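You operate a simulated robot arm through the tools that you are given. There is no shell and no other tool. Be economical: measure what you need, move in short steps, check, and stop when the job is done.

You are at the controls of a simulated two-armed robot. One attempt, no reset.

JOB
Switch the booth on, uncover the lens and take one good test picture.
Fine: camera mode dial to photo, lens cover into its holder, ring light dial to 4, then the test key once; the display reads good.

It is judged by the outcome, as a careful person would: the job done as asked, and still so three seconds after it is handed in. It fails if anything else is knocked over, pushed out of place, dropped, spilled or broken. Lids that push on must go on centred and level and be pressed home; caps that screw on are set level and turned clockwise until they are tight.

ROBOT AND FRAMES
Two 7-joint arms with fingered hands on one trunk, on a base that drives. Base frame: it is fixed to the floor where the robot stands at the start and does not move with it; the origin is under the middle of the robot, x ahead of it, y to its left, z up. Lengths are in mm, angles in rad, forces in N, time in s.
The left shoulder is at the start at [42, 174, 1121], the right one opposite. With the tool pointing down near the work surface each hand reaches from about 100 to 360 mm from the robot's upright axis, wherever it stands, measured 20 degrees to its own side. Places, roughly: booth clear key [700, 0, 800]; booth copy key [700, 0, 800]; booth pair key [700, 0, 800]; booth power switch [600, 0, 800]; booth test key [600, 0, 800]; camera focus ring [400, 600, 1200]; camera lift [500, 500, 1000]; camera mode dial [500, 500, 1300]; camera tilt dial [500, 500, 1100]; camera zoom ring [400, 500, 1200]; chart stand [500, 2500, 250]; focus chart [500, 2500, 1250]; lens cover holder [400, 300, 800]; lift lock knob [500, 500, 1000]; ring light dial [800, 0, 800]. Payload 3.8 kg a hand.
Tool frame (each hand has its own): the origin (TCP) lies between the finger pads and is the grasp point; the fingertips stand 26 mm ahead of it; z points along the fingers, y is the line along which they close. Largest opening 132 mm; the body of the gripper starts 73 mm behind the TCP. The gripper is a hand of 3 fingers: y runs from the thumb to the fingers, the wrist lies at [0, 0, -224] in the tool frame, and closing takes about 1.5 s.
Orientation is told as [roll, pitch, yaw] about the base's x, y, z axes, in that order, counted from this pose: with the fingers straight down and closing along the base's y, the tool's x points along the base's -x, its y along +y and its z along -z.

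CONTROLS
- The arms move only by the tool arm_command. It takes "left_targets", "right_targets" or both (then of equal length, played together; a hand with none holds still); each is a list of rows, each a list of 6 numbers: the shift along the tool's x, y, z in mm, then the turn, a rotation vector about the tool's x, y, z in rad. In form: [[dx, dy, dz, wx, wy, wz], ...]. A call has 1 to 20 rows; each row shifts and turns the commanded pose from where the row before left it, along the tool's axes as they then stand. "left_gripper" and "right_gripper" are, for a hand that has rows, the opening, from 0 (shut) to 1 (fully open), set as the call begins (left out, the last holds). Each row takes 0.2 s and may step no farther than 50 mm and 0.15 rad from the row before; otherwise, or with a gripper value out of range, the whole call is refused. Where a pose cannot be reached the arm comes as near as it can. A force on the tool above 40 N (or 10 N above the force at the start of the call, whichever is more), or a blocked arm, ends the call early, and 0.2 s more pass. Each finger travels about 108 mm/s and halts on what it meets, pressing with about 34 N; the grip force reading is that of the motor and also rises with nothing between the fingers. The clock runs only during rows and for 0.2 s after the last one: add rows that do not move to give the fingers time. The reply holds the time, the measured pose of the TCP, the force on the tool along the base axes, the opening and the grip force, in the units named above and with some noise, with the torque about the TCP (base axes, N m) and any sound that the robot's microphone picked up.
- Cameras (640 x 400 px; columns grow to the right, rows downward): "scene" is now at [182.7, 42.6, 1039.3]; the picture's right is [0.50, -0.87, 0.00], its down [-0.00, -0.00, -1.00] and it looks along [0.87, 0.50, -0.00] (base axes); focal length 214 px, centre (320, 200). "left" rides on the left gripper at [-62, 3, -92] in its tool frame; the picture's right is [-0.05, -1.00, 0.00], its down [0.83, -0.04, -0.55] and it looks along [0.55, -0.03, 0.83] (tool axes); focal length 230 px, centre (320, 200). "right" rides on the right gripper at [62, 3, -92] in its tool frame; the picture's right is [-0.05, 1.00, 0.00], its down [-0.83, -0.04, -0.56] and it looks along [-0.55, -0.03, 0.83] (tool axes); focal length 230 px, centre (320, 200). There is no depth. A picture from a camera that has moved, and an enlarged one, comes with that camera's place and axes in the base frame and with its lens.
- get_image(camera): a new picture of that camera. It takes no simulated time.
- lift_body(by): slides the trunk up (or, below 0, down) by that many mm; the arms and the scene camera ride with it, the base frame stays. It gives what a move gives, with no picture.
- roll_base(legs): drives the robot by 1 to 6 legs, each [ahead, left, turn to the left] in mm, mm and rad, along the robot's own axes; the way and the turn of a leg run together, so that a leg with both is an arc; at most 1500 mm and 3.142 rad a leg. The arms and the cameras ride along, it lands a little off, and it stops where it bumps. It gives what a move gives.
- curl_fingers(finger1, finger2, thumb_bend, hand): sets how far each is bent, from 0 (flat) to 1 (curled in); at 0.3 the hand is open as for a grip, at 0.7 the pads meet at the TCP. One left out holds its place. A second passes; each finger stops where it meets its share of the squeeze, and holds until it gets a number again. A gripper value or a shape takes the hand back. It gives what a move gives, with no picture; readings hold the bend of each and the force on the fingers (four entries, about 0 where the hand has none), thumb and palm.
- hand_shape(shape, hand): the hand has 3 fingers and takes this shape, open, in about a second: jaw (thumb against the fingers, like two jaws); tri (thumb and two fingers); tip (a fingertip pinch); poke (one finger out to press); point (the index stretched); flat (the hand flat); cup (the hand cupped); fist (a fist). The gripper value then closes the fingers along that shape, each until it touches; the sizes above hold for jaw. It gives what a move gives, with no picture.
- pan_tilt(pan, tilt): turns the head with the scene camera to pan (to the left, within 1.047 rad either way) and tilt (down, from -0.506 to 1.204), counted from straight ahead of the robot. It gives what a move gives.
- close_up(camera, box): a new picture of the part [left, top, right, bottom] of that camera's present view, enlarged. It takes no simulated time.
- sign_off(): hands the job in; it is judged then, once.

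Go step by step. Nothing tells you exact positions but the pictures and the camera data: compare them with the known pose of the tool, close in by small moves and look again before you grip or let go. The budget is 120 turns and 100 pictures, counting those below and the enlarged ones. Unless the task says otherwise, let go and move clear before handing in, and close with one line.

The tools are called after ">>>" by a JSON object that holds its "fn" and its "kwargs". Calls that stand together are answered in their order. arm_command: Moves the arms, as the interface text tells. Its arguments: {"type":"object","properties":{"left_targets":{"type":"array","items":{"type":"array","items":{"type":"number"}}},"left_gripper":{"type":"number"},"right_targets":{"type":"array","items":{"type":"array","items":{"type":"number"}}},"right_gripper":{"type":"number"}},"required":[]} The other tools are called the same way: lift_body (by) slides the trunk up or down; hand_shape (shape, hand) gives the hand a shape; curl_fingers (finger1, finger2, thumb_bend, hand) moves the fingers one by one; roll_base (legs) drives the base; pan_tilt (pan, tilt) turns the head that bears the scene camera; get_image (camera) takes a picture; close_up (camera, box) takes an enlarged picture of a part of a camera's view; sign_off () hands the job in.

At the start:

```text
t: 0.0
left_tool_pos: [391.1, 322.9, 1000.4]
left_orientation: [-0.001, 0.0, 0.003]
left_ft_force: [-0.2, -0.2, -0.6]
left_moment: [-0.03, 0.0, 0.01]
left_finger_gap: 131.8
left_grip_force: 0.1
left_shape: jaw
left_bend: [0.3, 0.3, 0.3]
left_finger forces: [0.1, 0.1, 0.0, 0.1, 0.0, 0.0]
right_tool_pos: [371.2, -3.8, 999.7]
right_orientation: [0.002, 0.002, -0.001]
right_ft_force: [-0.4, -0.6, -0.3]
right_moment: [-0.02, 0.03, 0.0]
right_finger_gap: 131.8
right_grip_force: 0.0
right_shape: jaw
right_bend: [0.3, 0.3, 0.3]
right_finger forces: [0.0, 0.1, 0.1, 0.0, 0.0, 0.0]
trunk travel left (down, up): [-425.0, 57.0]
robot x, y, heading: [-0.0, -1.6, 0.0]
head pan, tilt: [0.525, 0.003]
```

scene: 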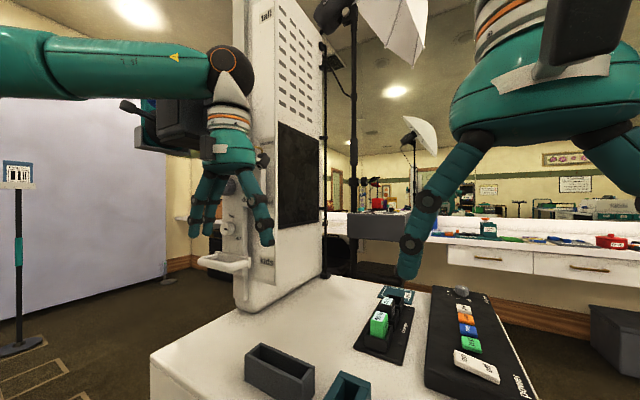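
right: 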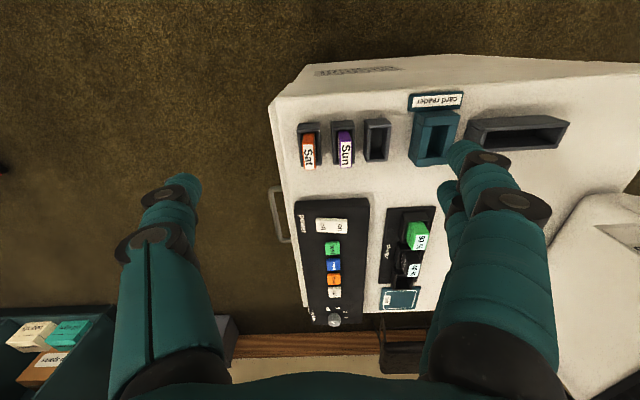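
left: 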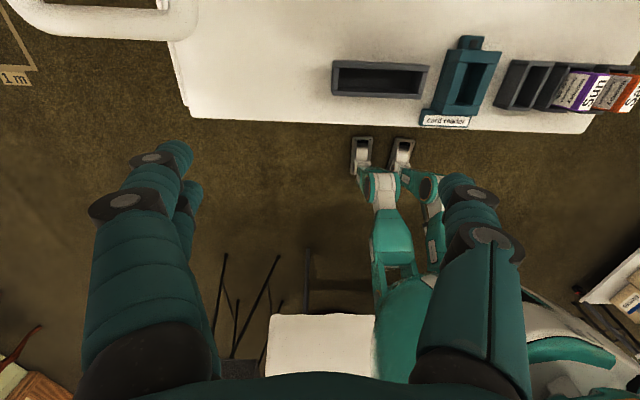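

I see the booth table ahead with a control panel (right), card slots, and a column carrying the camera to the left. I'll look around with the head first.

>>> {"fn": "pan_tilt", "kwargs": {"pan": 0.75, "tilt": -0.35}}

>>> {"fn": "get_image", "kwargs": {"camera": "scene"}}

>>> {"fn": "pan_tilt", "kwargs": {"pan": 0.1, "tilt": 0.5}}

>>> {"fn": "get_image", "kwargs": {"camera": "scene"}}

```text
t: 0.8
left_tool_pos: [391.4, 322.7, 1000.4]
left_orientation: [-0.003, 0.0, 0.002]
left_ft_force: [-0.2, 1.0, 0.4]
left_moment: [-0.01, 0.0, -0.01]
left_finger_gap: 131.5
left_grip_force: 0.1
left_shape: jaw
left_bend: [0.3, 0.3, 0.3]
left_finger forces: [0.0, 0.1, 0.0, 0.1, 0.1, 0.0]
right_tool_pos: [371.7, -3.5, 1000.3]
right_orientation: [0.0, 0.0, -0.001]
right_ft_force: [0.3, 0.0, -0.4]
right_moment: [0.0, -0.03, -0.03]
right_finger_gap: 131.9
right_grip_force: 0.1
right_shape: jaw
right_bend: [0.3, 0.3, 0.3]
right_finger forces: [0.1, 0.1, 0.0, 0.0, 0.1, 0.0]
trunk travel left (down, up): [-425.0, 57.0]
robot x, y, heading: [0.6, -0.4, -0.001]
head pan, tilt: [0.75, -0.351]
```

```text
96 pictures are left
camera scene: at [160.3, 49.3, 1068.9], right [0.68, -0.73, 0.0], down [0.25, 0.23, -0.94], along [0.69, 0.64, 0.34], focal length 214 px, centre (320, 200)
```

scene: 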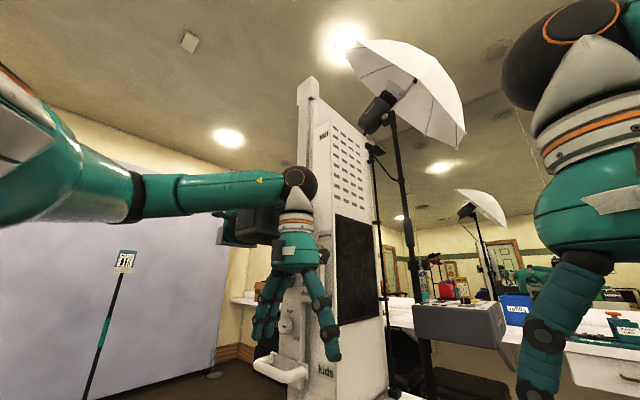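

```text
t: 2.0
left_tool_pos: [389.9, 323.1, 999.5]
left_orientation: [-0.003, 0.0, 0.003]
left_ft_force: [0.1, 0.5, -0.6]
left_moment: [0.03, -0.01, -0.02]
left_finger_gap: 132.1
left_grip_force: 0.0
left_shape: jaw
left_bend: [0.3, 0.3, 0.3]
left_finger forces: [0.0, 0.1, 0.0, 0.0, 0.1, 0.0]
right_tool_pos: [371.6, -4.8, 1000.4]
right_orientation: [0.001, 0.0, 0.001]
right_ft_force: [-0.8, 0.7, 0.7]
right_moment: [0.01, -0.03, -0.02]
right_finger_gap: 131.8
right_grip_force: 0.0
right_shape: jaw
right_bend: [0.3, 0.3, 0.3]
right_finger forces: [0.1, 0.0, 0.0, 0.1, 0.0, 0.0]
trunk travel left (down, up): [-425.0, 57.0]
robot x, y, heading: [-2.5, 1.3, -0.0]
head pan, tilt: [0.099, 0.499]
```

```text
95 pictures are left
camera scene: at [195.2, 6.6, 993.5], right [0.1, -0.99, 0.0], down [-0.48, -0.05, -0.88], along [0.87, 0.09, -0.48], focal length 214 px, centre (320, 200)
```

scene: 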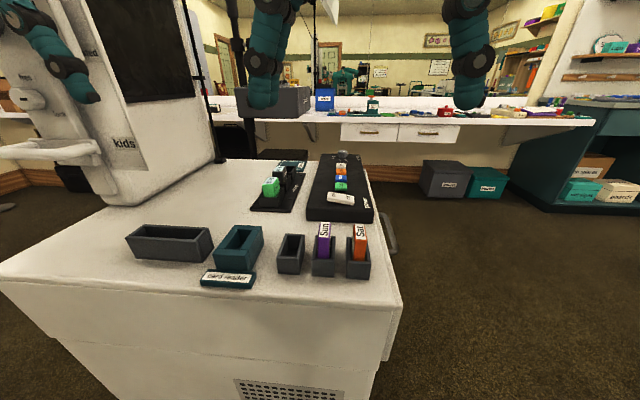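

I see the panel with a power rocker, keys and a dial at the far end. Enlarging to read the labels.

>>> {"fn": "close_up", "kwargs": {"camera": "scene", "box": [230, 140, 390, 240]}}

>>> {"fn": "close_up", "kwargs": {"camera": "right", "box": [260, 180, 460, 340]}}

>>> {"fn": "pan_tilt", "kwargs": {"pan": 1.0, "tilt": -0.2}}

>>> {"fn": "get_image", "kwargs": {"camera": "scene"}}

```text
4.00 times, centred on (310, 190) of scene
camera zoom: at [195.2, 6.6, 993.5], right [0.1, -0.99, 0.0], down [-0.48, -0.05, -0.88], along [0.87, 0.09, -0.48], focal length 858 px, centre (360, 240)
```

zoom: 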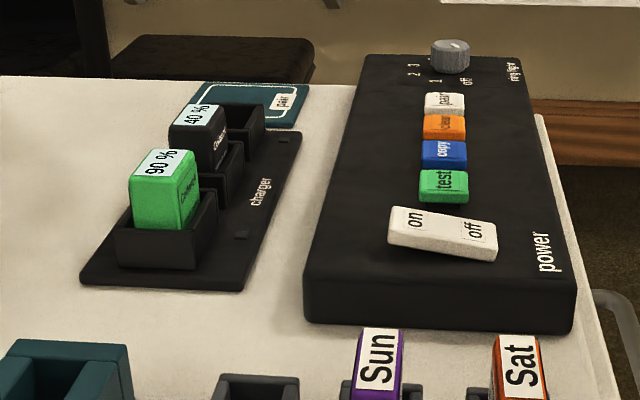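

```text
2.50 times, centred on (360, 260) of right
camera zoom: at [310.0, -1.3, 1094.3], right [0.05, 1.0, 0.0], down [0.83, -0.04, 0.56], along [0.55, -0.03, -0.83], focal length 575 px, centre (220, 50)
```

zoom: 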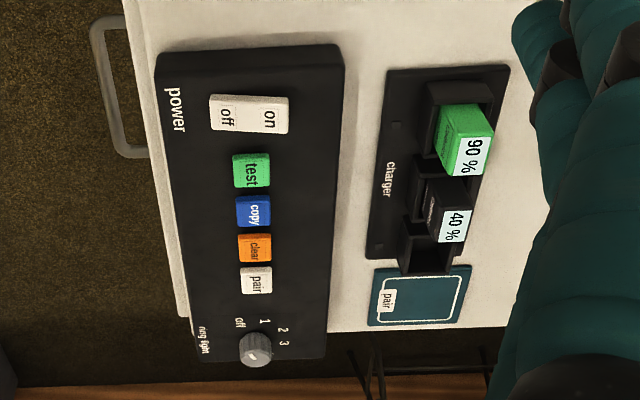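

```text
t: 3.2
left_tool_pos: [392.2, 323.6, 1001.1]
left_orientation: [0.0, 0.002, 0.001]
left_ft_force: [0.1, 0.1, 0.1]
left_moment: [0.01, 0.01, -0.01]
left_finger_gap: 131.8
left_grip_force: 0.1
left_shape: jaw
left_bend: [0.3, 0.3, 0.3]
left_finger forces: [0.0, 0.0, 0.0, 0.0, 0.0, 0.0]
right_tool_pos: [372.6, -4.2, 1000.6]
right_orientation: [0.001, 0.002, 0.0]
right_ft_force: [-0.1, -0.3, -0.9]
right_moment: [-0.01, 0.0, 0.04]
right_finger_gap: 131.8
right_grip_force: 0.0
right_shape: jaw
right_bend: [0.3, 0.3, 0.3]
right_finger forces: [0.1, 0.0, 0.0, 0.0, 0.0, 0.0]
trunk travel left (down, up): [-425.0, 57.0]
robot x, y, heading: [-0.3, -0.2, -0.001]
head pan, tilt: [1.0, -0.201]
```

```text
92 pictures are left
camera scene: at [149.7, 67.5, 1057.0], right [0.84, -0.54, 0.0], down [0.11, 0.17, -0.98], along [0.53, 0.82, 0.2], focal length 214 px, centre (320, 200)
```

scene: 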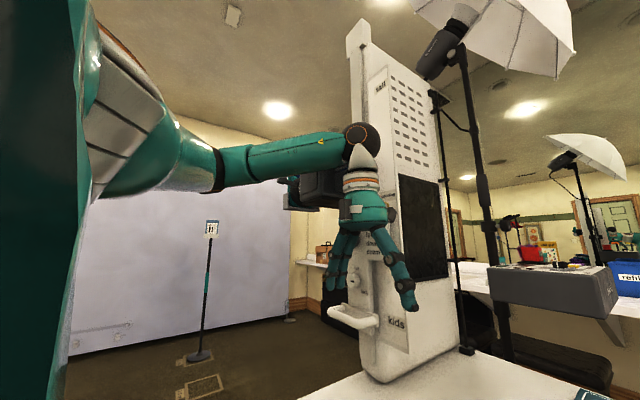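

The left arm hides the camera on the column. I'll draw the left hand back toward the trunk to see it.

>>> {"fn": "arm_command", "kwargs": {"left_targets": [[40, 0, 0, 0, 0, 0], [40, 0, 0, 0, 0, 0], [40, 0, 0, 0, 0, 0], [40, 0, 20, 0, 0, 0], [0, 0, 40, 0, 0, 0], [0, 0, 40, 0, 0, 0]]}}

>>> {"fn": "get_image", "kwargs": {"camera": "scene"}}

```text
t: 4.6
left_tool_pos: [280.1, 335.2, 917.9]
left_orientation: [-0.004, 0.0, 0.0]
left_ft_force: [0.0, -0.6, 0.4]
left_moment: [0.03, 0.0, 0.02]
left_finger_gap: 132.0
left_grip_force: 0.1
left_shape: jaw
left_bend: [0.3, 0.3, 0.3]
left_finger forces: [0.0, 0.1, 0.0, 0.1, 0.0, 0.0]
left hand out of reach, approached as far as the arm can: row 4, 5
right_tool_pos: [372.2, -3.5, 999.3]
right_orientation: [0.001, 0.001, -0.001]
right_ft_force: [-0.6, 0.1, -0.2]
right_moment: [0.01, -0.01, 0.0]
right_finger_gap: 131.8
right_grip_force: 0.0
right_shape: jaw
right_bend: [0.3, 0.3, 0.3]
right_finger forces: [0.0, 0.0, 0.0, 0.0, 0.0, 0.0]
trunk travel left (down, up): [-425.0, 57.0]
robot x, y, heading: [-0.4, 0.2, -0.003]
head pan, tilt: [1.0, -0.201]
```

```text
91 pictures are left
camera scene: at [149.9, 66.9, 1057.0], right [0.84, -0.54, 0.0], down [0.11, 0.17, -0.98], along [0.53, 0.82, 0.2], focal length 214 px, centre (320, 200)
```

scene: 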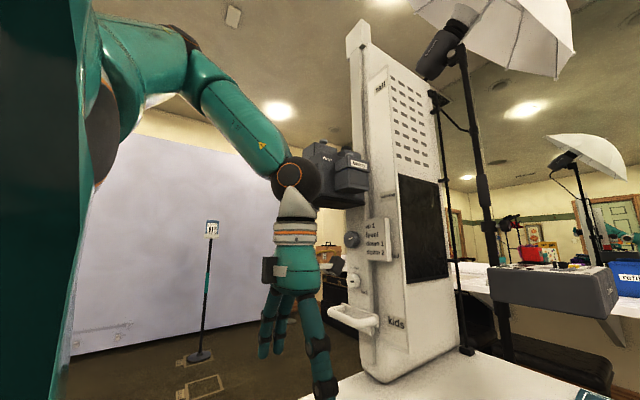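

>>> {"fn": "close_up", "kwargs": {"camera": "scene", "box": [270, 120, 430, 220]}}

>>> {"fn": "close_up", "kwargs": {"camera": "scene", "box": [300, 210, 460, 340]}}

```text
4.00 times, centred on (350, 170) of scene
camera zoom: at [149.9, 66.9, 1057.0], right [0.84, -0.54, 0.0], down [0.11, 0.17, -0.98], along [0.53, 0.82, 0.2], focal length 858 px, centre (200, 320)
```

zoom: 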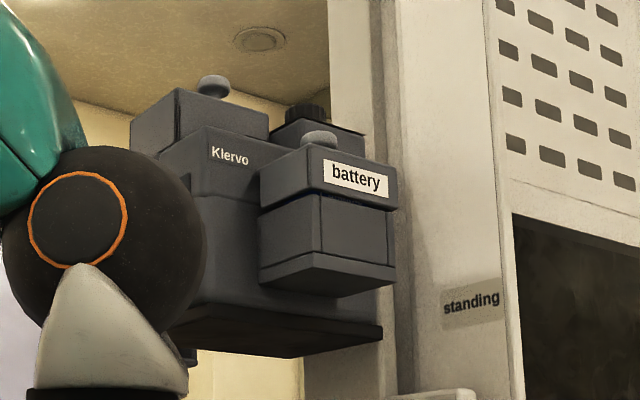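

```text
3.08 times, centred on (380, 275) of scene
camera zoom: at [149.9, 66.9, 1057.0], right [0.84, -0.54, 0.0], down [0.11, 0.17, -0.98], along [0.53, 0.82, 0.2], focal length 660 px, centre (135, -31)
```

zoom: 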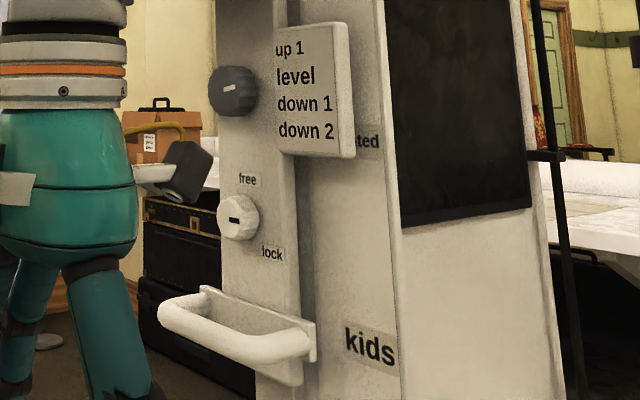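

The camera body has a battery compartment and a ribbed dial on top; I need a view from the lens side. I'll back off and drive left, then look.

>>> {"fn": "roll_base", "kwargs": {"legs": [[-250, 0, 0], [0, 900, 0]]}}

>>> {"fn": "pan_tilt", "kwargs": {"pan": -0.55, "tilt": -0.1}}

>>> {"fn": "lift_body", "kwargs": {"by": 57}}

>>> {"fn": "get_image", "kwargs": {"camera": "scene"}}

```text
t: 14.2
left_tool_pos: [37.7, 1229.9, 918.6]
left_orientation: [0.0, -0.001, -0.006]
left_ft_force: [-0.2, -0.3, 0.3]
left_moment: [0.01, -0.03, -0.01]
left_finger_gap: 131.6
left_grip_force: 0.1
left_shape: jaw
left_bend: [0.3, 0.3, 0.3]
left_finger forces: [0.0, 0.0, 0.1, 0.0, 0.0, 0.1]
right_tool_pos: [129.6, 889.5, 1000.0]
right_orientation: [-0.001, -0.001, -0.008]
right_ft_force: [-0.1, -0.2, -0.1]
right_moment: [0.0, 0.01, 0.01]
right_finger_gap: 132.0
right_grip_force: 0.0
right_shape: jaw
right_bend: [0.3, 0.3, 0.3]
right_finger forces: [0.1, 0.0, 0.0, 0.0, 0.0, 0.1]
trunk travel left (down, up): [-425.0, 57.0]
robot x, y, heading: [-244.9, 893.7, -0.003]
head pan, tilt: [1.0, -0.201]
```

```text
t: 15.9
left_tool_pos: [38.2, 1231.2, 918.8]
left_orientation: [0.0, 0.0, -0.006]
left_ft_force: [0.7, 0.1, 1.1]
left_moment: [-0.01, -0.02, 0.01]
left_finger_gap: 132.0
left_grip_force: 0.1
left_shape: jaw
left_bend: [0.3, 0.3, 0.3]
left_finger forces: [0.0, 0.0, 0.1, 0.0, 0.0, 0.0]
right_tool_pos: [129.0, 890.3, 1000.2]
right_orientation: [0.001, 0.0, -0.007]
right_ft_force: [-0.3, 0.3, -0.2]
right_moment: [-0.01, 0.0, 0.0]
right_finger_gap: 131.8
right_grip_force: 0.0
right_shape: jaw
right_bend: [0.3, 0.3, 0.3]
right_finger forces: [0.0, 0.0, 0.0, 0.1, 0.0, 0.0]
trunk travel left (down, up): [-425.0, 57.0]
robot x, y, heading: [-245.2, 892.2, -0.008]
head pan, tilt: [-0.55, -0.099]
```

```text
t: 16.8
left_tool_pos: [39.1, 1230.8, 973.5]
left_orientation: [-0.003, 0.0, -0.007]
left_ft_force: [-0.6, -0.7, -0.6]
left_moment: [0.03, 0.01, -0.02]
left_finger_gap: 131.8
left_grip_force: 0.1
left_shape: jaw
left_bend: [0.3, 0.3, 0.3]
left_finger forces: [0.0, 0.0, 0.0, 0.1, 0.1, 0.0]
right_tool_pos: [116.3, 889.0, 1112.3]
right_orientation: [0.002, -0.159, -0.016]
right_ft_force: [0.3, 0.2, -0.7]
right_moment: [0.02, 0.04, -0.02]
right_finger_gap: 131.9
right_grip_force: 0.2
right_shape: jaw
right_bend: [0.3, 0.3, 0.3]
right_finger forces: [0.0, 0.1, 0.0, 0.0, 0.0, 0.1]
trunk travel left (down, up): [-482.0, 0.0]
robot x, y, heading: [-239.7, 896.8, -0.009]
head pan, tilt: [-0.55, -0.099]
```

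```text
88 pictures are left
camera scene: at [-57.8, 846.9, 1127.1], right [-0.53, -0.85, 0.0], down [0.08, -0.05, -1.0], along [0.85, -0.53, 0.1], focal length 214 px, centre (320, 200)
```

scene: 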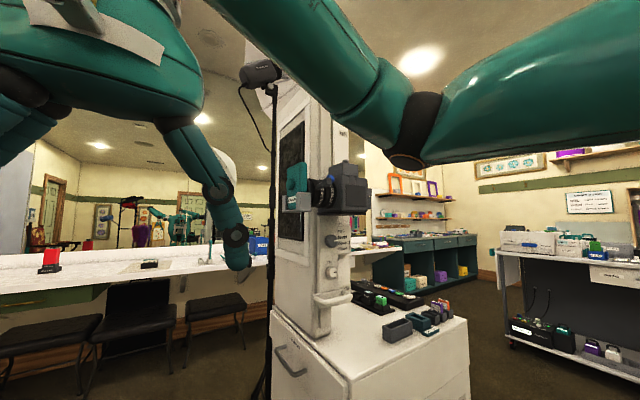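

>>> {"fn": "close_up", "kwargs": {"camera": "scene", "box": [270, 140, 390, 215]}}

>>> {"fn": "close_up", "kwargs": {"camera": "scene", "box": [270, 210, 470, 340]}}

```text
5.33 times, centred on (330, 178) of scene
camera zoom: at [-57.8, 846.9, 1127.1], right [-0.53, -0.85, 0.0], down [0.08, -0.05, -1.0], along [0.85, -0.53, 0.1], focal length 1144 px, centre (267, 320)
```

zoom: 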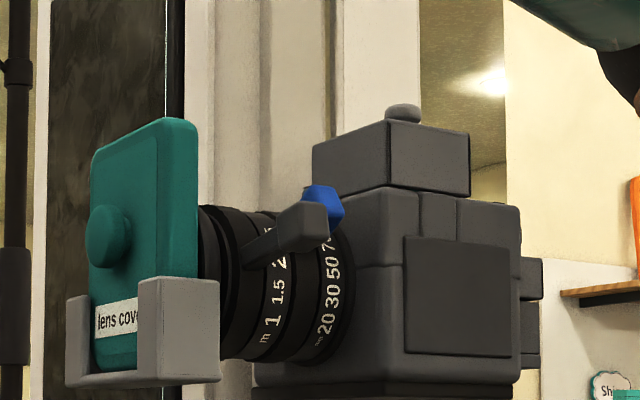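

```text
3.08 times, centred on (370, 275) of scene
camera zoom: at [-57.8, 846.9, 1127.1], right [-0.53, -0.85, 0.0], down [0.08, -0.05, -1.0], along [0.85, -0.53, 0.1], focal length 660 px, centre (166, -31)
```

zoom: 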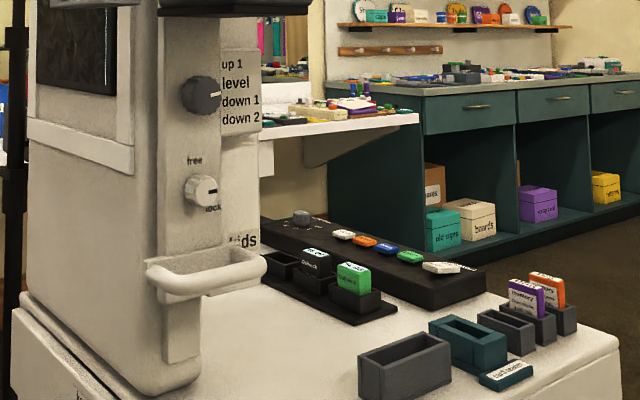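

The cover is a teal plate sitting in a U bracket ahead of the lens. I'll test how high the left hand can go with fingers down, since I need it above the camera.

>>> {"fn": "arm_command", "kwargs": {"left_targets": [[-10, -10, -50, 0, 0, 0], [-10, -10, -48, 0, 0, 0], [-10, -10, -48, 0, 0, 0], [-10, -10, -48, 0, 0, 0], [-10, -10, -48, 0, 0, 0], [-10, -10, -48, 0, 0, 0], [-10, -10, -48, 0, 0, 0], [-10, -10, -48, 0, 0, 0]]}}

```text
refused: row 1 steps farther than a row can; nothing moved
```

>>> {"fn": "arm_command", "kwargs": {"left_targets": [[-10, -10, -47, 0, 0, 0], [-10, -10, -47, 0, 0, 0], [-10, -10, -47, 0, 0, 0], [-10, -10, -47, 0, 0, 0], [-10, -10, -47, 0, 0, 0], [-10, -10, -47, 0, 0, 0], [-10, -10, -47, 0, 0, 0], [-10, -10, -47, 0, 0, 0]]}}

```text
t: 18.6
left_tool_pos: [119.4, 1157.0, 1344.6]
left_orientation: [-0.003, 0.001, -0.003]
left_ft_force: [0.5, 0.3, 0.7]
left_moment: [-0.01, 0.03, 0.0]
left_finger_gap: 131.9
left_grip_force: 0.1
left_shape: jaw
left_bend: [0.3, 0.3, 0.3]
left_finger forces: [0.1, 0.1, 0.1, 0.1, 0.1, 0.0]
left hand out of reach, approached as far as the arm can: row 8
right_tool_pos: [116.3, 889.4, 1112.7]
right_orientation: [0.004, -0.157, -0.019]
right_ft_force: [-0.1, 0.4, -0.7]
right_moment: [0.0, 0.01, 0.04]
right_finger_gap: 132.0
right_grip_force: 0.0
right_shape: jaw
right_bend: [0.3, 0.3, 0.3]
right_finger forces: [0.0, 0.0, 0.0, 0.0, 0.0, 0.1]
trunk travel left (down, up): [-482.0, 0.0]
robot x, y, heading: [-243.6, 895.4, -0.012]
head pan, tilt: [-0.55, -0.099]
```

Left reaches z≈1345 fingers-down. The right hand's camera looks forward, so the right hand is better suited; I'll raise it and look.

>>> {"fn": "arm_command", "kwargs": {"right_targets": [[0, -40, -20, 0, 0, 0], [0, -40, -20, 0, 0, 0], [0, -40, -20, 0, 0, 0], [0, -40, -20, 0, 0, 0], [0, -30, -35, 0, 0, 0], [0, 0, -48, 0, 0, 0], [0, 0, -48, 0, 0, 0], [0, 0, -30, 0, 0, 0]]}}

>>> {"fn": "get_image", "kwargs": {"camera": "right"}}

```text
t: 20.4
left_tool_pos: [116.9, 1155.9, 1345.1]
left_orientation: [-0.003, -0.004, -0.005]
left_ft_force: [-0.6, -1.0, 0.0]
left_moment: [-0.01, 0.01, 0.01]
left_finger_gap: 132.0
left_grip_force: 0.1
left_shape: jaw
left_bend: [0.3, 0.3, 0.3]
left_finger forces: [0.0, 0.0, 0.1, 0.1, 0.0, 0.0]
right_tool_pos: [-13.7, 754.9, 1315.2]
right_orientation: [0.006, -0.162, -0.02]
right_ft_force: [0.3, 0.4, 0.1]
right_moment: [0.03, 0.0, 0.02]
right_finger_gap: 131.9
right_grip_force: 0.1
right_shape: jaw
right_bend: [0.3, 0.3, 0.3]
right_finger forces: [0.0, 0.0, 0.0, 0.1, 0.1, 0.0]
right hand out of reach, approached as far as the arm can: row 2, 3, 4, 5, 6, 7, 8
trunk travel left (down, up): [-482.0, 0.0]
robot x, y, heading: [-244.3, 892.2, -0.002]
head pan, tilt: [-0.55, -0.099]
```

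```text
85 pictures are left
camera right: at [-88.9, 757.9, 1399.1], right [0.07, 1.0, 0.01], down [0.73, -0.06, 0.68], along [0.68, -0.04, -0.73], focal length 230 px, centre (320, 200)
```

right: 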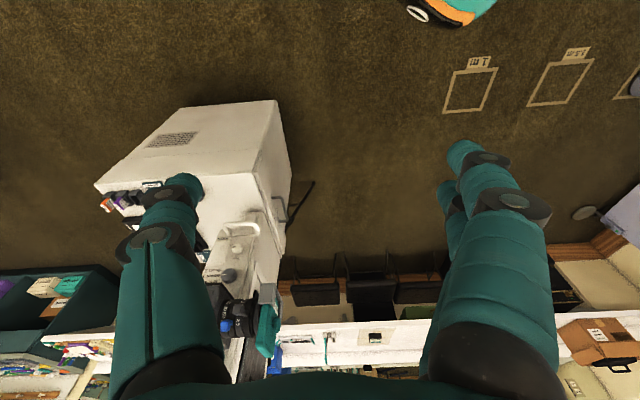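

>>> {"fn": "arm_command", "kwargs": {"right_targets": [[-40, -20, 0, 0, 0.08, 0], [-40, -20, 0, 0, 0.08, 0], [-40, -20, 0, 0, 0, 0]]}}

>>> {"fn": "roll_base", "kwargs": {"legs": [[120, -80, 0]]}}

>>> {"fn": "get_image", "kwargs": {"camera": "right"}}

```text
t: 21.2
left_tool_pos: [117.7, 1154.9, 1345.7]
left_orientation: [-0.002, -0.003, -0.005]
left_ft_force: [-0.4, 0.2, -0.8]
left_moment: [0.01, 0.01, 0.02]
left_finger_gap: 132.1
left_grip_force: 0.1
left_shape: jaw
left_bend: [0.3, 0.3, 0.3]
left_finger forces: [0.0, 0.1, 0.1, 0.0, 0.1, 0.0]
right_tool_pos: [16.3, 761.8, 1265.5]
right_orientation: [0.003, -0.002, -0.022]
right_ft_force: [-0.7, -0.8, 0.1]
right_moment: [0.04, 0.01, 0.01]
right_finger_gap: 132.0
right_grip_force: 0.1
right_shape: jaw
right_bend: [0.3, 0.3, 0.3]
right_finger forces: [0.0, 0.0, 0.0, 0.0, 0.0, 0.0]
right hand out of reach, approached as far as the arm can: row 1, 2, 3
trunk travel left (down, up): [-482.0, 0.0]
robot x, y, heading: [-245.4, 897.4, -0.007]
head pan, tilt: [-0.55, -0.099]
```

```text
t: 22.6
left_tool_pos: [233.5, 1074.8, 1346.9]
left_orientation: [-0.004, -0.004, -0.003]
left_ft_force: [0.1, 0.6, 0.5]
left_moment: [-0.02, 0.01, 0.04]
left_finger_gap: 131.8
left_grip_force: 0.1
left_shape: jaw
left_bend: [0.3, 0.3, 0.3]
left_finger forces: [0.0, 0.0, 0.0, 0.0, 0.0, 0.1]
right_tool_pos: [133.1, 681.1, 1267.1]
right_orientation: [0.005, -0.005, -0.015]
right_ft_force: [0.1, -0.2, -0.4]
right_moment: [-0.03, 0.01, 0.0]
right_finger_gap: 131.8
right_grip_force: 0.1
right_shape: jaw
right_bend: [0.3, 0.3, 0.3]
right_finger forces: [0.0, 0.0, 0.1, 0.1, 0.0, 0.0]
trunk travel left (down, up): [-482.0, 0.0]
robot x, y, heading: [-126.2, 813.5, -0.002]
head pan, tilt: [-0.55, -0.099]
```

```text
84 pictures are left
camera right: at [71.6, 683.5, 1360.8], right [0.07, 1.0, 0.0], down [0.83, -0.06, 0.56], along [0.56, -0.03, -0.83], focal length 230 px, centre (320, 200)
```

right: 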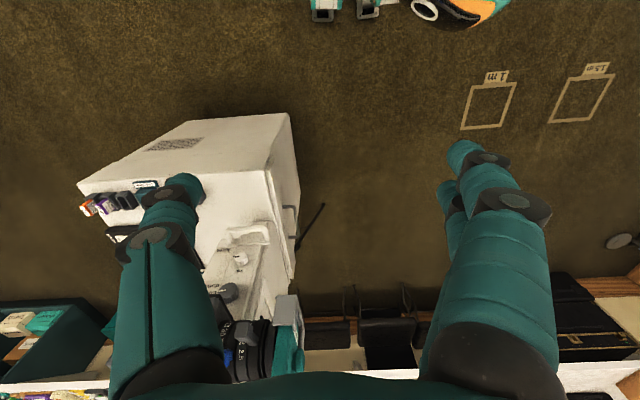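

The right arm seems limited inward; I'll swing it out to the mirror of the left hand's pose and look again.

>>> {"fn": "arm_command", "kwargs": {"right_targets": [[0, -40, 0, 0, 0, 0], [0, -40, 0, 0, 0, 0], [0, -40, 0, 0, 0, 0], [-40, 0, 0, 0, 0, 0], [-40, 0, 0, 0, 0, 0], [0, 0, -30, 0, 0, 0], [0, 0, -30, 0, 0, 0]]}}

>>> {"fn": "get_image", "kwargs": {"camera": "right"}}

>>> {"fn": "get_image", "kwargs": {"camera": "scene"}}

```text
t: 24.2
left_tool_pos: [233.4, 1074.8, 1345.9]
left_orientation: [-0.006, -0.003, -0.002]
left_ft_force: [0.2, 0.2, 0.6]
left_moment: [-0.01, 0.0, 0.01]
left_finger_gap: 132.0
left_grip_force: 0.1
left_shape: jaw
left_bend: [0.3, 0.3, 0.3]
left_finger forces: [0.0, 0.0, 0.0, 0.1, 0.0, 0.0]
right_tool_pos: [111.9, 655.2, 1270.9]
right_orientation: [0.004, -0.003, -0.017]
right_ft_force: [-0.1, 0.0, -0.2]
right_moment: [0.01, 0.01, 0.0]
right_finger_gap: 132.1
right_grip_force: 0.0
right_shape: jaw
right_bend: [0.3, 0.3, 0.3]
right_finger forces: [0.0, 0.0, 0.0, 0.0, 0.0, 0.0]
right hand out of reach, approached as far as the arm can: row 1, 2, 3, 4, 5, 6, 7
trunk travel left (down, up): [-482.0, 0.0]
robot x, y, heading: [-125.2, 812.3, -0.002]
head pan, tilt: [-0.55, -0.099]
```

```text
83 pictures are left
camera right: at [50.6, 658.0, 1365.6], right [0.07, 1.0, 0.01], down [0.83, -0.06, 0.56], along [0.56, -0.03, -0.83], focal length 230 px, centre (320, 200)
```

right: 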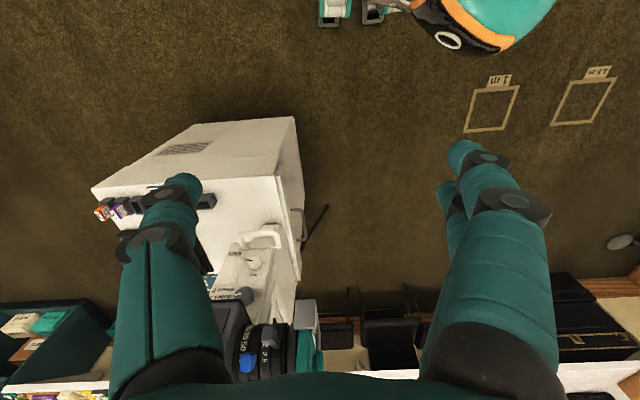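

```text
82 pictures are left
camera scene: at [59.1, 765.3, 1127.4], right [-0.53, -0.85, 0.0], down [0.08, -0.05, -0.99], along [0.85, -0.52, 0.1], focal length 214 px, centre (320, 200)
```

scene: 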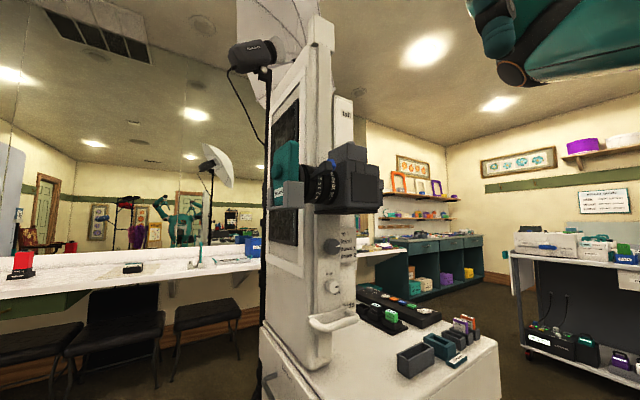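

The commanded pose may have run beyond reach; I'll bring it back down and in to find out.

>>> {"fn": "arm_command", "kwargs": {"right_targets": [[0, 0, 40, 0, 0, 0], [0, 0, 40, 0, 0, 0], [-30, 0, 0, 0, 0, 0], [-30, 0, 0, 0, 0, 0]]}}

```text
t: 25.2
left_tool_pos: [234.9, 1075.4, 1347.0]
left_orientation: [-0.004, -0.004, -0.002]
left_ft_force: [0.0, 0.8, -0.3]
left_moment: [0.0, 0.03, 0.01]
left_finger_gap: 132.0
left_grip_force: 0.0
left_shape: jaw
left_bend: [0.3, 0.3, 0.3]
left_finger forces: [0.0, 0.0, 0.0, 0.1, 0.0, 0.0]
right_tool_pos: [158.5, 665.8, 1188.8]
right_orientation: [0.003, -0.003, -0.016]
right_ft_force: [0.3, -0.6, -0.2]
right_moment: [-0.01, 0.03, -0.01]
right_finger_gap: 131.9
right_grip_force: 0.0
right_shape: jaw
right_bend: [0.3, 0.3, 0.3]
right_finger forces: [0.0, 0.0, 0.1, 0.0, 0.0, 0.0]
right hand out of reach, approached as far as the arm can: row 4
trunk travel left (down, up): [-482.0, 0.0]
robot x, y, heading: [-126.9, 812.9, -0.005]
head pan, tilt: [-0.55, -0.099]
```

>>> {"fn": "arm_command", "kwargs": {"right_targets": [[0, 0, 45, 0, 0, 0], [0, 0, 45, 0, 0, 0], [0, 0, 45, 0, 0, 0], [0, 0, 45, 0, 0, 0], [0, -45, 0, 0, 0, 0], [0, -45, 0, 0, 0, 0], [0, -45, 0, 0, 0, 0], [0, -45, 0, 0, 0, 0]]}}

>>> {"fn": "arm_command", "kwargs": {"right_targets": [[-10, 10, -47, 0, 0, 0], [-10, 10, -47, 0, 0, 0], [-10, 10, -47, 0, 0, 0], [-10, 10, -47, 0, 0, 0], [-10, 10, -47, 0, 0, 0], [-10, 10, -47, 0, 0, 0], [-10, 10, -47, 0, 0, 0]]}}

```text
t: 27.0
left_tool_pos: [233.9, 1074.0, 1346.9]
left_orientation: [-0.004, -0.004, -0.001]
left_ft_force: [-0.3, 0.5, 0.8]
left_moment: [-0.01, 0.0, 0.02]
left_finger_gap: 132.2
left_grip_force: 0.0
left_shape: jaw
left_bend: [0.3, 0.3, 0.3]
left_finger forces: [0.0, 0.0, 0.0, 0.0, 0.0, 0.1]
right_tool_pos: [128.2, 623.2, 1046.3]
right_orientation: [0.002, -0.003, -0.017]
right_ft_force: [0.0, 0.1, 0.5]
right_moment: [0.02, 0.0, -0.02]
right_finger_gap: 131.9
right_grip_force: 0.0
right_shape: jaw
right_bend: [0.3, 0.3, 0.3]
right_finger forces: [0.0, 0.0, 0.0, 0.1, 0.1, 0.0]
right hand out of reach, approached as far as the arm can: row 4, 5, 6, 7, 8
trunk travel left (down, up): [-482.0, 0.0]
robot x, y, heading: [-125.4, 814.2, -0.0]
head pan, tilt: [-0.55, -0.099]
```

```text
t: 28.6
left_tool_pos: [233.9, 1075.5, 1346.3]
left_orientation: [-0.004, -0.004, 0.0]
left_ft_force: [0.9, -1.4, -0.4]
left_moment: [-0.02, 0.01, 0.03]
left_finger_gap: 132.1
left_grip_force: 0.0
left_shape: jaw
left_bend: [0.3, 0.3, 0.3]
left_finger forces: [0.0, 0.1, 0.1, 0.1, 0.1, 0.0]
right_tool_pos: [122.7, 734.5, 1327.5]
right_orientation: [0.006, -0.004, -0.018]
right_ft_force: [0.6, 0.4, 0.5]
right_moment: [-0.02, 0.0, -0.03]
right_finger_gap: 131.9
right_grip_force: 0.0
right_shape: jaw
right_bend: [0.3, 0.3, 0.3]
right_finger forces: [0.0, 0.0, 0.0, 0.0, 0.0, 0.1]
right hand out of reach, approached as far as the arm can: row 3, 4, 5, 6, 7
trunk travel left (down, up): [-482.0, 0.0]
robot x, y, heading: [-125.9, 813.0, -0.003]
head pan, tilt: [-0.55, -0.099]
```

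The right arm's joints are limited here, but its camera still works as a viewer: I'll tilt it forward and shift the base right to look at the camera top.

>>> {"fn": "arm_command", "kwargs": {"right_targets": [[0, 0, 0, 0, -0.12, 0], [0, 0, 0, 0, -0.12, 0], [0, 0, 0, 0, -0.12, 0]]}}

>>> {"fn": "roll_base", "kwargs": {"legs": [[60, -180, 0]]}}

>>> {"fn": "get_image", "kwargs": {"camera": "right"}}

```text
t: 29.4
left_tool_pos: [232.7, 1073.8, 1345.6]
left_orientation: [-0.004, -0.003, -0.002]
left_ft_force: [-0.4, -0.4, -0.2]
left_moment: [-0.02, -0.02, 0.0]
left_finger_gap: 131.7
left_grip_force: 0.0
left_shape: jaw
left_bend: [0.3, 0.3, 0.3]
left_finger forces: [0.0, 0.0, 0.0, 0.0, 0.0, 0.0]
right_tool_pos: [121.9, 734.9, 1327.4]
right_orientation: [0.004, -0.365, -0.019]
right_ft_force: [-0.6, 0.1, 0.4]
right_moment: [-0.04, -0.01, -0.02]
right_finger_gap: 131.8
right_grip_force: 0.1
right_shape: jaw
right_bend: [0.3, 0.3, 0.3]
right_finger forces: [0.1, 0.0, 0.0, 0.0, 0.0, 0.0]
trunk travel left (down, up): [-482.0, 0.0]
robot x, y, heading: [-125.2, 814.7, -0.003]
head pan, tilt: [-0.55, -0.099]
```

```text
t: 31.7
left_tool_pos: [292.5, 891.1, 1346.1]
left_orientation: [-0.003, -0.005, 0.0]
left_ft_force: [0.4, 0.3, -1.1]
left_moment: [-0.03, 0.0, 0.02]
left_finger_gap: 131.7
left_grip_force: 0.0
left_shape: jaw
left_bend: [0.3, 0.3, 0.3]
left_finger forces: [0.1, 0.1, 0.0, 0.0, 0.0, 0.1]
right_tool_pos: [181.4, 551.8, 1326.5]
right_orientation: [0.004, -0.362, -0.014]
right_ft_force: [0.1, 0.2, -0.6]
right_moment: [-0.04, 0.0, 0.01]
right_finger_gap: 131.7
right_grip_force: 0.1
right_shape: jaw
right_bend: [0.3, 0.3, 0.3]
right_finger forces: [0.0, 0.0, 0.1, 0.1, 0.1, 0.0]
trunk travel left (down, up): [-482.0, 0.0]
robot x, y, heading: [-66.6, 631.1, -0.003]
head pan, tilt: [-0.55, -0.099]
```

```text
81 pictures are left
camera right: at [90.7, 555.5, 1393.4], right [0.06, 1.0, 0.02], down [0.58, -0.05, 0.81], along [0.81, -0.04, -0.58], focal length 230 px, centre (320, 200)
```

right: 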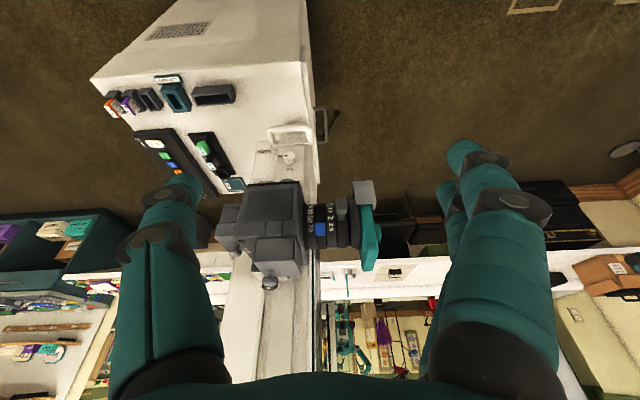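

>>> {"fn": "close_up", "kwargs": {"camera": "right", "box": [210, 160, 400, 300]}}

```text
2.86 times, centred on (305, 230) of right
camera zoom: at [90.7, 555.5, 1393.4], right [0.06, 1.0, 0.02], down [0.58, -0.05, 0.81], along [0.81, -0.04, -0.58], focal length 657 px, centre (363, 114)
```

zoom: 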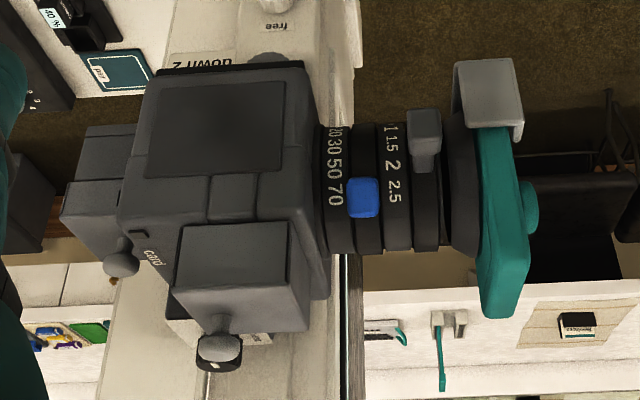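

The mode dial is hidden behind the prism, about (478, 451, 1290). I'll yaw the left hand so its camera looks toward it from the lens side.

>>> {"fn": "arm_command", "kwargs": {"left_targets": [[0, 0, 0, 0, 0, -0.15], [0, 0, 0, 0, 0, -0.15], [0, 0, 0, 0, 0, -0.15], [0, 0, 0, 0, 0, -0.15], [0, 0, 0, 0, 0, -0.15], [0, 0, 0, 0, 0, -0.15], [0, 0, 0, 0, 0, -0.15], [0, 0, 0, 0, 0, -0.15], [0, 0, 0, 0, 0, -0.15], [0, 0, 0, 0, 0, -0.15], [0, 0, 0, 0, 0, -0.15], [0, 0, 0, 0, 0, -0.15], [0, 0, 0, 0, 0.15, 0], [0, 0, 0, 0, 0.15, 0]]}}

>>> {"fn": "get_image", "kwargs": {"camera": "left"}}

```text
t: 34.7
left_tool_pos: [293.0, 891.9, 1346.0]
left_orientation: [-0.005, 0.305, 1.799]
left_ft_force: [0.2, -0.2, 0.1]
left_moment: [-0.01, 0.0, 0.02]
left_finger_gap: 132.2
left_grip_force: 0.1
left_shape: jaw
left_bend: [0.3, 0.3, 0.3]
left_finger forces: [0.0, 0.0, 0.1, 0.1, 0.0, 0.0]
right_tool_pos: [181.5, 553.4, 1327.1]
right_orientation: [0.005, -0.362, -0.014]
right_ft_force: [-1.0, 0.5, 0.4]
right_moment: [0.0, -0.01, 0.0]
right_finger_gap: 131.9
right_grip_force: 0.0
right_shape: jaw
right_bend: [0.3, 0.3, 0.3]
right_finger forces: [0.0, 0.0, 0.1, 0.1, 0.1, 0.0]
trunk travel left (down, up): [-482.0, 0.0]
robot x, y, heading: [-68.4, 633.4, 0.002]
head pan, tilt: [-0.55, -0.099]
```

```text
79 pictures are left
camera left: at [268.5, 975.3, 1416.0], right [0.96, 0.28, -0.01], down [0.18, -0.6, 0.78], along [0.21, -0.75, -0.63], focal length 230 px, centre (320, 200)
```

left: 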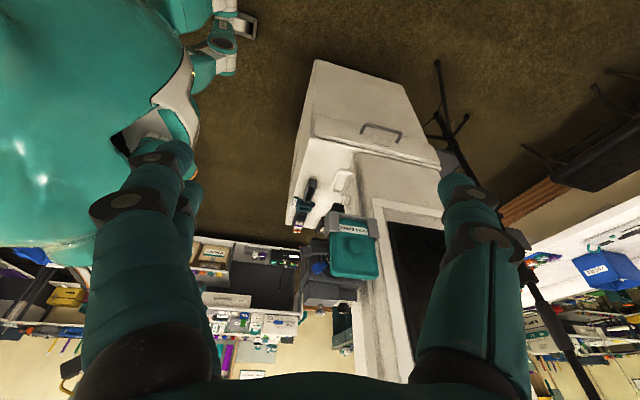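

>>> {"fn": "close_up", "kwargs": {"camera": "left", "box": [280, 200, 400, 320]}}

```text
3.33 times, centred on (340, 260) of left
camera zoom: at [268.5, 975.3, 1416.0], right [0.96, 0.28, -0.01], down [0.18, -0.6, 0.78], along [0.21, -0.75, -0.63], focal length 767 px, centre (253, 0)
```

zoom: 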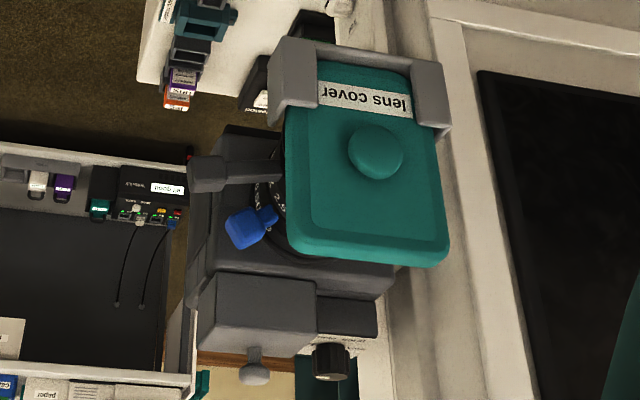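

The dial is at about (474, 451, 1282), close to the mast (x≈511). I'll face the robot about -45°, with the hand yawed about 180° so its camera looks forward, and get a close view.

>>> {"fn": "roll_base", "kwargs": {"legs": [[-150, 0, 0], [0, 0, -0.785]]}}

>>> {"fn": "arm_command", "kwargs": {"left_targets": [[0, 0, 0, 0, -0.15, 0], [0, 0, 0, 0, -0.15, 0], [0, 0, 0, 0, 0, -0.15], [0, 0, 0, 0, 0, -0.15], [0, 0, 0, 0, 0, -0.15], [0, 0, 0, 0, 0, -0.15], [0, 0, 0, 0, 0, -0.15], [0, 0, 0, 0, 0, -0.15], [0, 0, 0, 0, 0, -0.15], [0, 0, 0, 0, 0, -0.15], [0, 0, 0, 0, 0, -0.15]]}}

```text
t: 38.1
left_tool_pos: [224.5, 564.3, 1345.9]
left_orientation: [-0.003, 0.302, 1.014]
left_ft_force: [-0.3, 0.3, 0.1]
left_moment: [-0.01, 0.0, -0.03]
left_finger_gap: 132.0
left_grip_force: 0.2
left_shape: jaw
left_bend: [0.3, 0.3, 0.3]
left_finger forces: [0.1, 0.1, 0.1, 0.0, 0.1, 0.0]
right_tool_pos: [-93.0, 401.9, 1326.9]
right_orientation: [0.006, -0.364, -0.797]
right_ft_force: [-0.2, 0.5, -0.1]
right_moment: [0.01, -0.02, 0.03]
right_finger_gap: 132.1
right_grip_force: 0.2
right_shape: jaw
right_bend: [0.3, 0.3, 0.3]
right_finger forces: [0.1, 0.0, 0.0, 0.1, 0.0, 0.0]
trunk travel left (down, up): [-482.0, 0.0]
robot x, y, heading: [-215.0, 629.1, -0.786]
head pan, tilt: [-0.55, -0.099]
```

```text
t: 40.5
left_tool_pos: [226.0, 564.1, 1346.5]
left_orientation: [0.004, 0.003, 2.373]
left_ft_force: [0.3, -0.3, 0.2]
left_moment: [0.0, -0.04, 0.01]
left_finger_gap: 131.9
left_grip_force: 0.0
left_shape: jaw
left_bend: [0.3, 0.3, 0.3]
left_finger forces: [0.1, 0.0, 0.0, 0.0, 0.1, 0.1]
right_tool_pos: [-93.5, 401.4, 1327.3]
right_orientation: [0.005, -0.364, -0.796]
right_ft_force: [-0.2, 0.7, -0.8]
right_moment: [-0.01, 0.0, -0.01]
right_finger_gap: 132.0
right_grip_force: 0.0
right_shape: jaw
right_bend: [0.3, 0.3, 0.3]
right_finger forces: [0.1, 0.0, 0.0, 0.0, 0.1, 0.0]
trunk travel left (down, up): [-482.0, 0.0]
robot x, y, heading: [-216.3, 629.8, -0.784]
head pan, tilt: [-0.55, -0.099]
```

>>> {"fn": "roll_base", "kwargs": {"legs": [[133, 99, 0]]}}

>>> {"fn": "arm_command", "kwargs": {"left_targets": [[0, 0, 0, 0, 0, 0], [0, 0, 0, 0, 0, 0], [0, 0, 0, 0, 0, 0]], "left_gripper": 0.45}}

>>> {"fn": "get_image", "kwargs": {"camera": "left"}}

```text
t: 42.0
left_tool_pos: [389.8, 543.6, 1346.9]
left_orientation: [0.004, 0.006, 2.372]
left_ft_force: [-0.1, 0.6, -0.1]
left_moment: [0.01, 0.01, -0.02]
left_finger_gap: 132.1
left_grip_force: 0.1
left_shape: jaw
left_bend: [0.3, 0.3, 0.3]
left_finger forces: [0.1, 0.0, 0.0, 0.1, 0.0, 0.0]
right_tool_pos: [71.8, 378.8, 1326.9]
right_orientation: [0.006, -0.364, -0.79]
right_ft_force: [0.6, 0.0, -0.5]
right_moment: [0.01, 0.01, 0.04]
right_finger_gap: 132.1
right_grip_force: 0.0
right_shape: jaw
right_bend: [0.3, 0.3, 0.3]
right_finger forces: [0.0, 0.0, 0.1, 0.1, 0.1, 0.0]
trunk travel left (down, up): [-482.0, 0.0]
robot x, y, heading: [-50.4, 605.4, -0.776]
head pan, tilt: [-0.55, -0.099]
```

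```text
t: 42.8
left_tool_pos: [389.9, 543.1, 1346.6]
left_orientation: [0.005, 0.004, 2.372]
left_ft_force: [-0.2, 0.1, 0.5]
left_moment: [-0.03, 0.01, 0.02]
left_finger_gap: 60.2
left_grip_force: 0.1
left_shape: jaw
left_bend: [0.73, 0.73, 0.7]
left_finger forces: [0.0, 0.1, 0.0, 0.1, 0.0, 0.1]
right_tool_pos: [72.7, 378.9, 1327.1]
right_orientation: [0.005, -0.363, -0.791]
right_ft_force: [0.3, 0.0, 1.1]
right_moment: [0.04, 0.01, 0.05]
right_finger_gap: 131.8
right_grip_force: 0.1
right_shape: jaw
right_bend: [0.3, 0.3, 0.3]
right_finger forces: [0.0, 0.0, 0.1, 0.1, 0.0, 0.0]
trunk travel left (down, up): [-482.0, 0.0]
robot x, y, heading: [-51.9, 606.1, -0.774]
head pan, tilt: [-0.55, -0.099]
```

```text
77 pictures are left
camera left: at [342.5, 583.5, 1439.1], right [0.66, 0.75, 0.0], down [0.63, -0.54, 0.56], along [0.42, -0.37, -0.83], focal length 230 px, centre (320, 200)
```

left: 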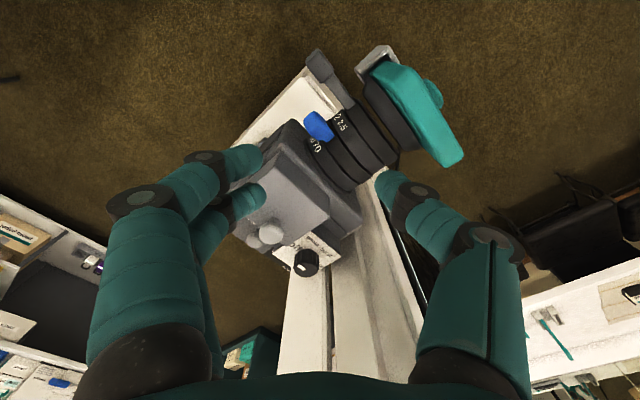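

>>> {"fn": "close_up", "kwargs": {"camera": "left", "box": [250, 210, 370, 290]}}

```text
5.00 times, centred on (310, 250) of left
camera zoom: at [342.5, 583.5, 1439.1], right [0.66, 0.75, 0.0], down [0.63, -0.54, 0.56], along [0.42, -0.37, -0.83], focal length 1150 px, centre (370, -50)
```

zoom: 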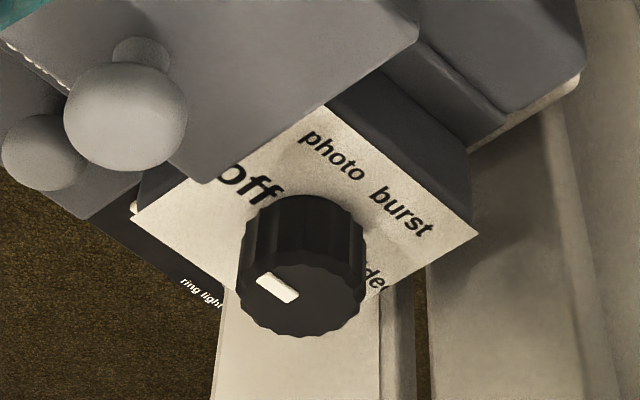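

The dial shows off → photo → burst → video clockwise (seen from above); pointer is at off. I'll test how far the hand can yaw so as to grip leaning back from the mast.

>>> {"fn": "arm_command", "kwargs": {"left_targets": [[0, 0, 0, 0, 0, -0.15], [0, 0, 0, 0, 0, -0.15], [0, 0, 0, 0, 0, -0.15], [0, 0, 0, 0, 0, -0.15], [0, 0, 0, 0, 0, -0.15], [0, 0, 0, 0, 0, -0.15], [0, 0, 0, 0, 0, -0.15]]}}

```text
t: 44.4
left_tool_pos: [421.3, 588.8, 1333.8]
left_orientation: [0.008, -0.004, -2.865]
left_ft_force: [-0.1, 0.2, -0.3]
left_moment: [0.02, 0.03, -0.03]
left_finger_gap: 59.7
left_grip_force: 0.0
left_shape: jaw
left_bend: [0.73, 0.73, 0.7]
left_finger forces: [0.0, 0.1, 0.0, 0.0, 0.0, 0.0]
left hand out of reach, approached as far as the arm can: row 6, 7
right_tool_pos: [72.5, 379.2, 1328.0]
right_orientation: [0.004, -0.365, -0.789]
right_ft_force: [1.2, -0.4, 0.7]
right_moment: [-0.04, 0.02, 0.0]
right_finger_gap: 131.9
right_grip_force: 0.1
right_shape: jaw
right_bend: [0.3, 0.3, 0.3]
right_finger forces: [0.0, 0.0, 0.0, 0.1, 0.0, 0.1]
trunk travel left (down, up): [-482.0, 0.0]
robot x, y, heading: [-48.1, 609.3, -0.778]
head pan, tilt: [-0.55, -0.099]
```

Yaw range is fine up to about 4.0 relative. I'll back off, set heading about -0.4, and prepare the hand leaning back.

>>> {"fn": "roll_base", "kwargs": {"legs": [[-200, 0, 0], [0, 0, 0.378]]}}

>>> {"fn": "arm_command", "kwargs": {"left_targets": [[0, 0, 0, 0, 0, 0.15], [0, 0, 0, 0, 0, 0.15], [30, -20, -10, 0, 0, 0.1], [0, 0, 0, 0, 0.12, 0], [0, 0, 0, 0, 0.12, 0], [0, 0, 0, 0, 0.12, 0]]}}

```text
t: 47.2
left_tool_pos: [251.4, 906.3, 1334.2]
left_orientation: [0.008, -0.001, -2.487]
left_ft_force: [0.4, 0.4, -0.2]
left_moment: [0.0, -0.01, -0.03]
left_finger_gap: 60.0
left_grip_force: 0.1
left_shape: jaw
left_bend: [0.73, 0.73, 0.7]
left_finger forces: [0.0, 0.0, 0.0, 0.0, 0.0, 0.0]
right_tool_pos: [4.0, 581.9, 1327.4]
right_orientation: [0.006, -0.363, -0.412]
right_ft_force: [-0.6, -0.7, -0.3]
right_moment: [-0.03, 0.0, 0.04]
right_finger_gap: 131.9
right_grip_force: 0.1
right_shape: jaw
right_bend: [0.3, 0.3, 0.3]
right_finger forces: [0.0, 0.0, 0.0, 0.0, 0.0, 0.0]
trunk travel left (down, up): [-482.0, 0.0]
robot x, y, heading: [-195.1, 750.7, -0.398]
head pan, tilt: [-0.55, -0.099]
```

```text
t: 48.6
left_tool_pos: [272.1, 934.7, 1345.3]
left_orientation: [0.006, 0.364, -2.884]
left_ft_force: [0.1, 0.8, 0.7]
left_moment: [-0.02, -0.03, 0.03]
left_finger_gap: 59.8
left_grip_force: 0.2
left_shape: jaw
left_bend: [0.73, 0.73, 0.7]
left_finger forces: [0.0, 0.1, 0.0, 0.1, 0.1, 0.0]
right_tool_pos: [4.0, 582.3, 1327.7]
right_orientation: [0.003, -0.362, -0.414]
right_ft_force: [0.2, -0.2, 0.4]
right_moment: [0.02, -0.05, -0.03]
right_finger_gap: 132.1
right_grip_force: 0.0
right_shape: jaw
right_bend: [0.3, 0.3, 0.3]
right_finger forces: [0.1, 0.0, 0.1, 0.0, 0.0, 0.0]
trunk travel left (down, up): [-482.0, 0.0]
robot x, y, heading: [-191.9, 747.6, -0.397]
head pan, tilt: [-0.55, -0.099]
```

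>>> {"fn": "roll_base", "kwargs": {"legs": [[0, -381, 0], [290, 0, 0]]}}

>>> {"fn": "get_image", "kwargs": {"camera": "left"}}

```text
t: 54.0
left_tool_pos: [385.5, 468.9, 1347.4]
left_orientation: [0.009, 0.361, -2.901]
left_ft_force: [-1.0, -0.1, 0.4]
left_moment: [-0.04, 0.01, 0.02]
left_finger_gap: 59.9
left_grip_force: 0.1
left_shape: jaw
left_bend: [0.73, 0.73, 0.7]
left_finger forces: [0.0, 0.1, 0.0, 0.0, 0.1, 0.1]
right_tool_pos: [110.3, 121.6, 1327.7]
right_orientation: [0.006, -0.364, -0.43]
right_ft_force: [0.2, -0.1, -0.7]
right_moment: [0.03, 0.02, -0.01]
right_finger_gap: 131.8
right_grip_force: 0.0
right_shape: jaw
right_bend: [0.3, 0.3, 0.3]
right_finger forces: [0.0, 0.0, 0.0, 0.0, 0.0, 0.0]
trunk travel left (down, up): [-482.0, 0.0]
robot x, y, heading: [-85.5, 290.5, -0.408]
head pan, tilt: [-0.55, -0.099]
```

```text
75 pictures are left
camera left: at [297.5, 444.7, 1411.8], right [-0.28, 0.96, -0.03], down [0.55, 0.18, 0.81], along [0.78, 0.21, -0.58], focal length 230 px, centre (320, 200)
```

left: 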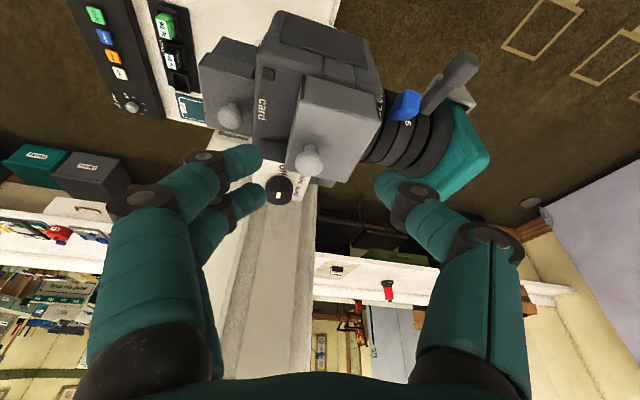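

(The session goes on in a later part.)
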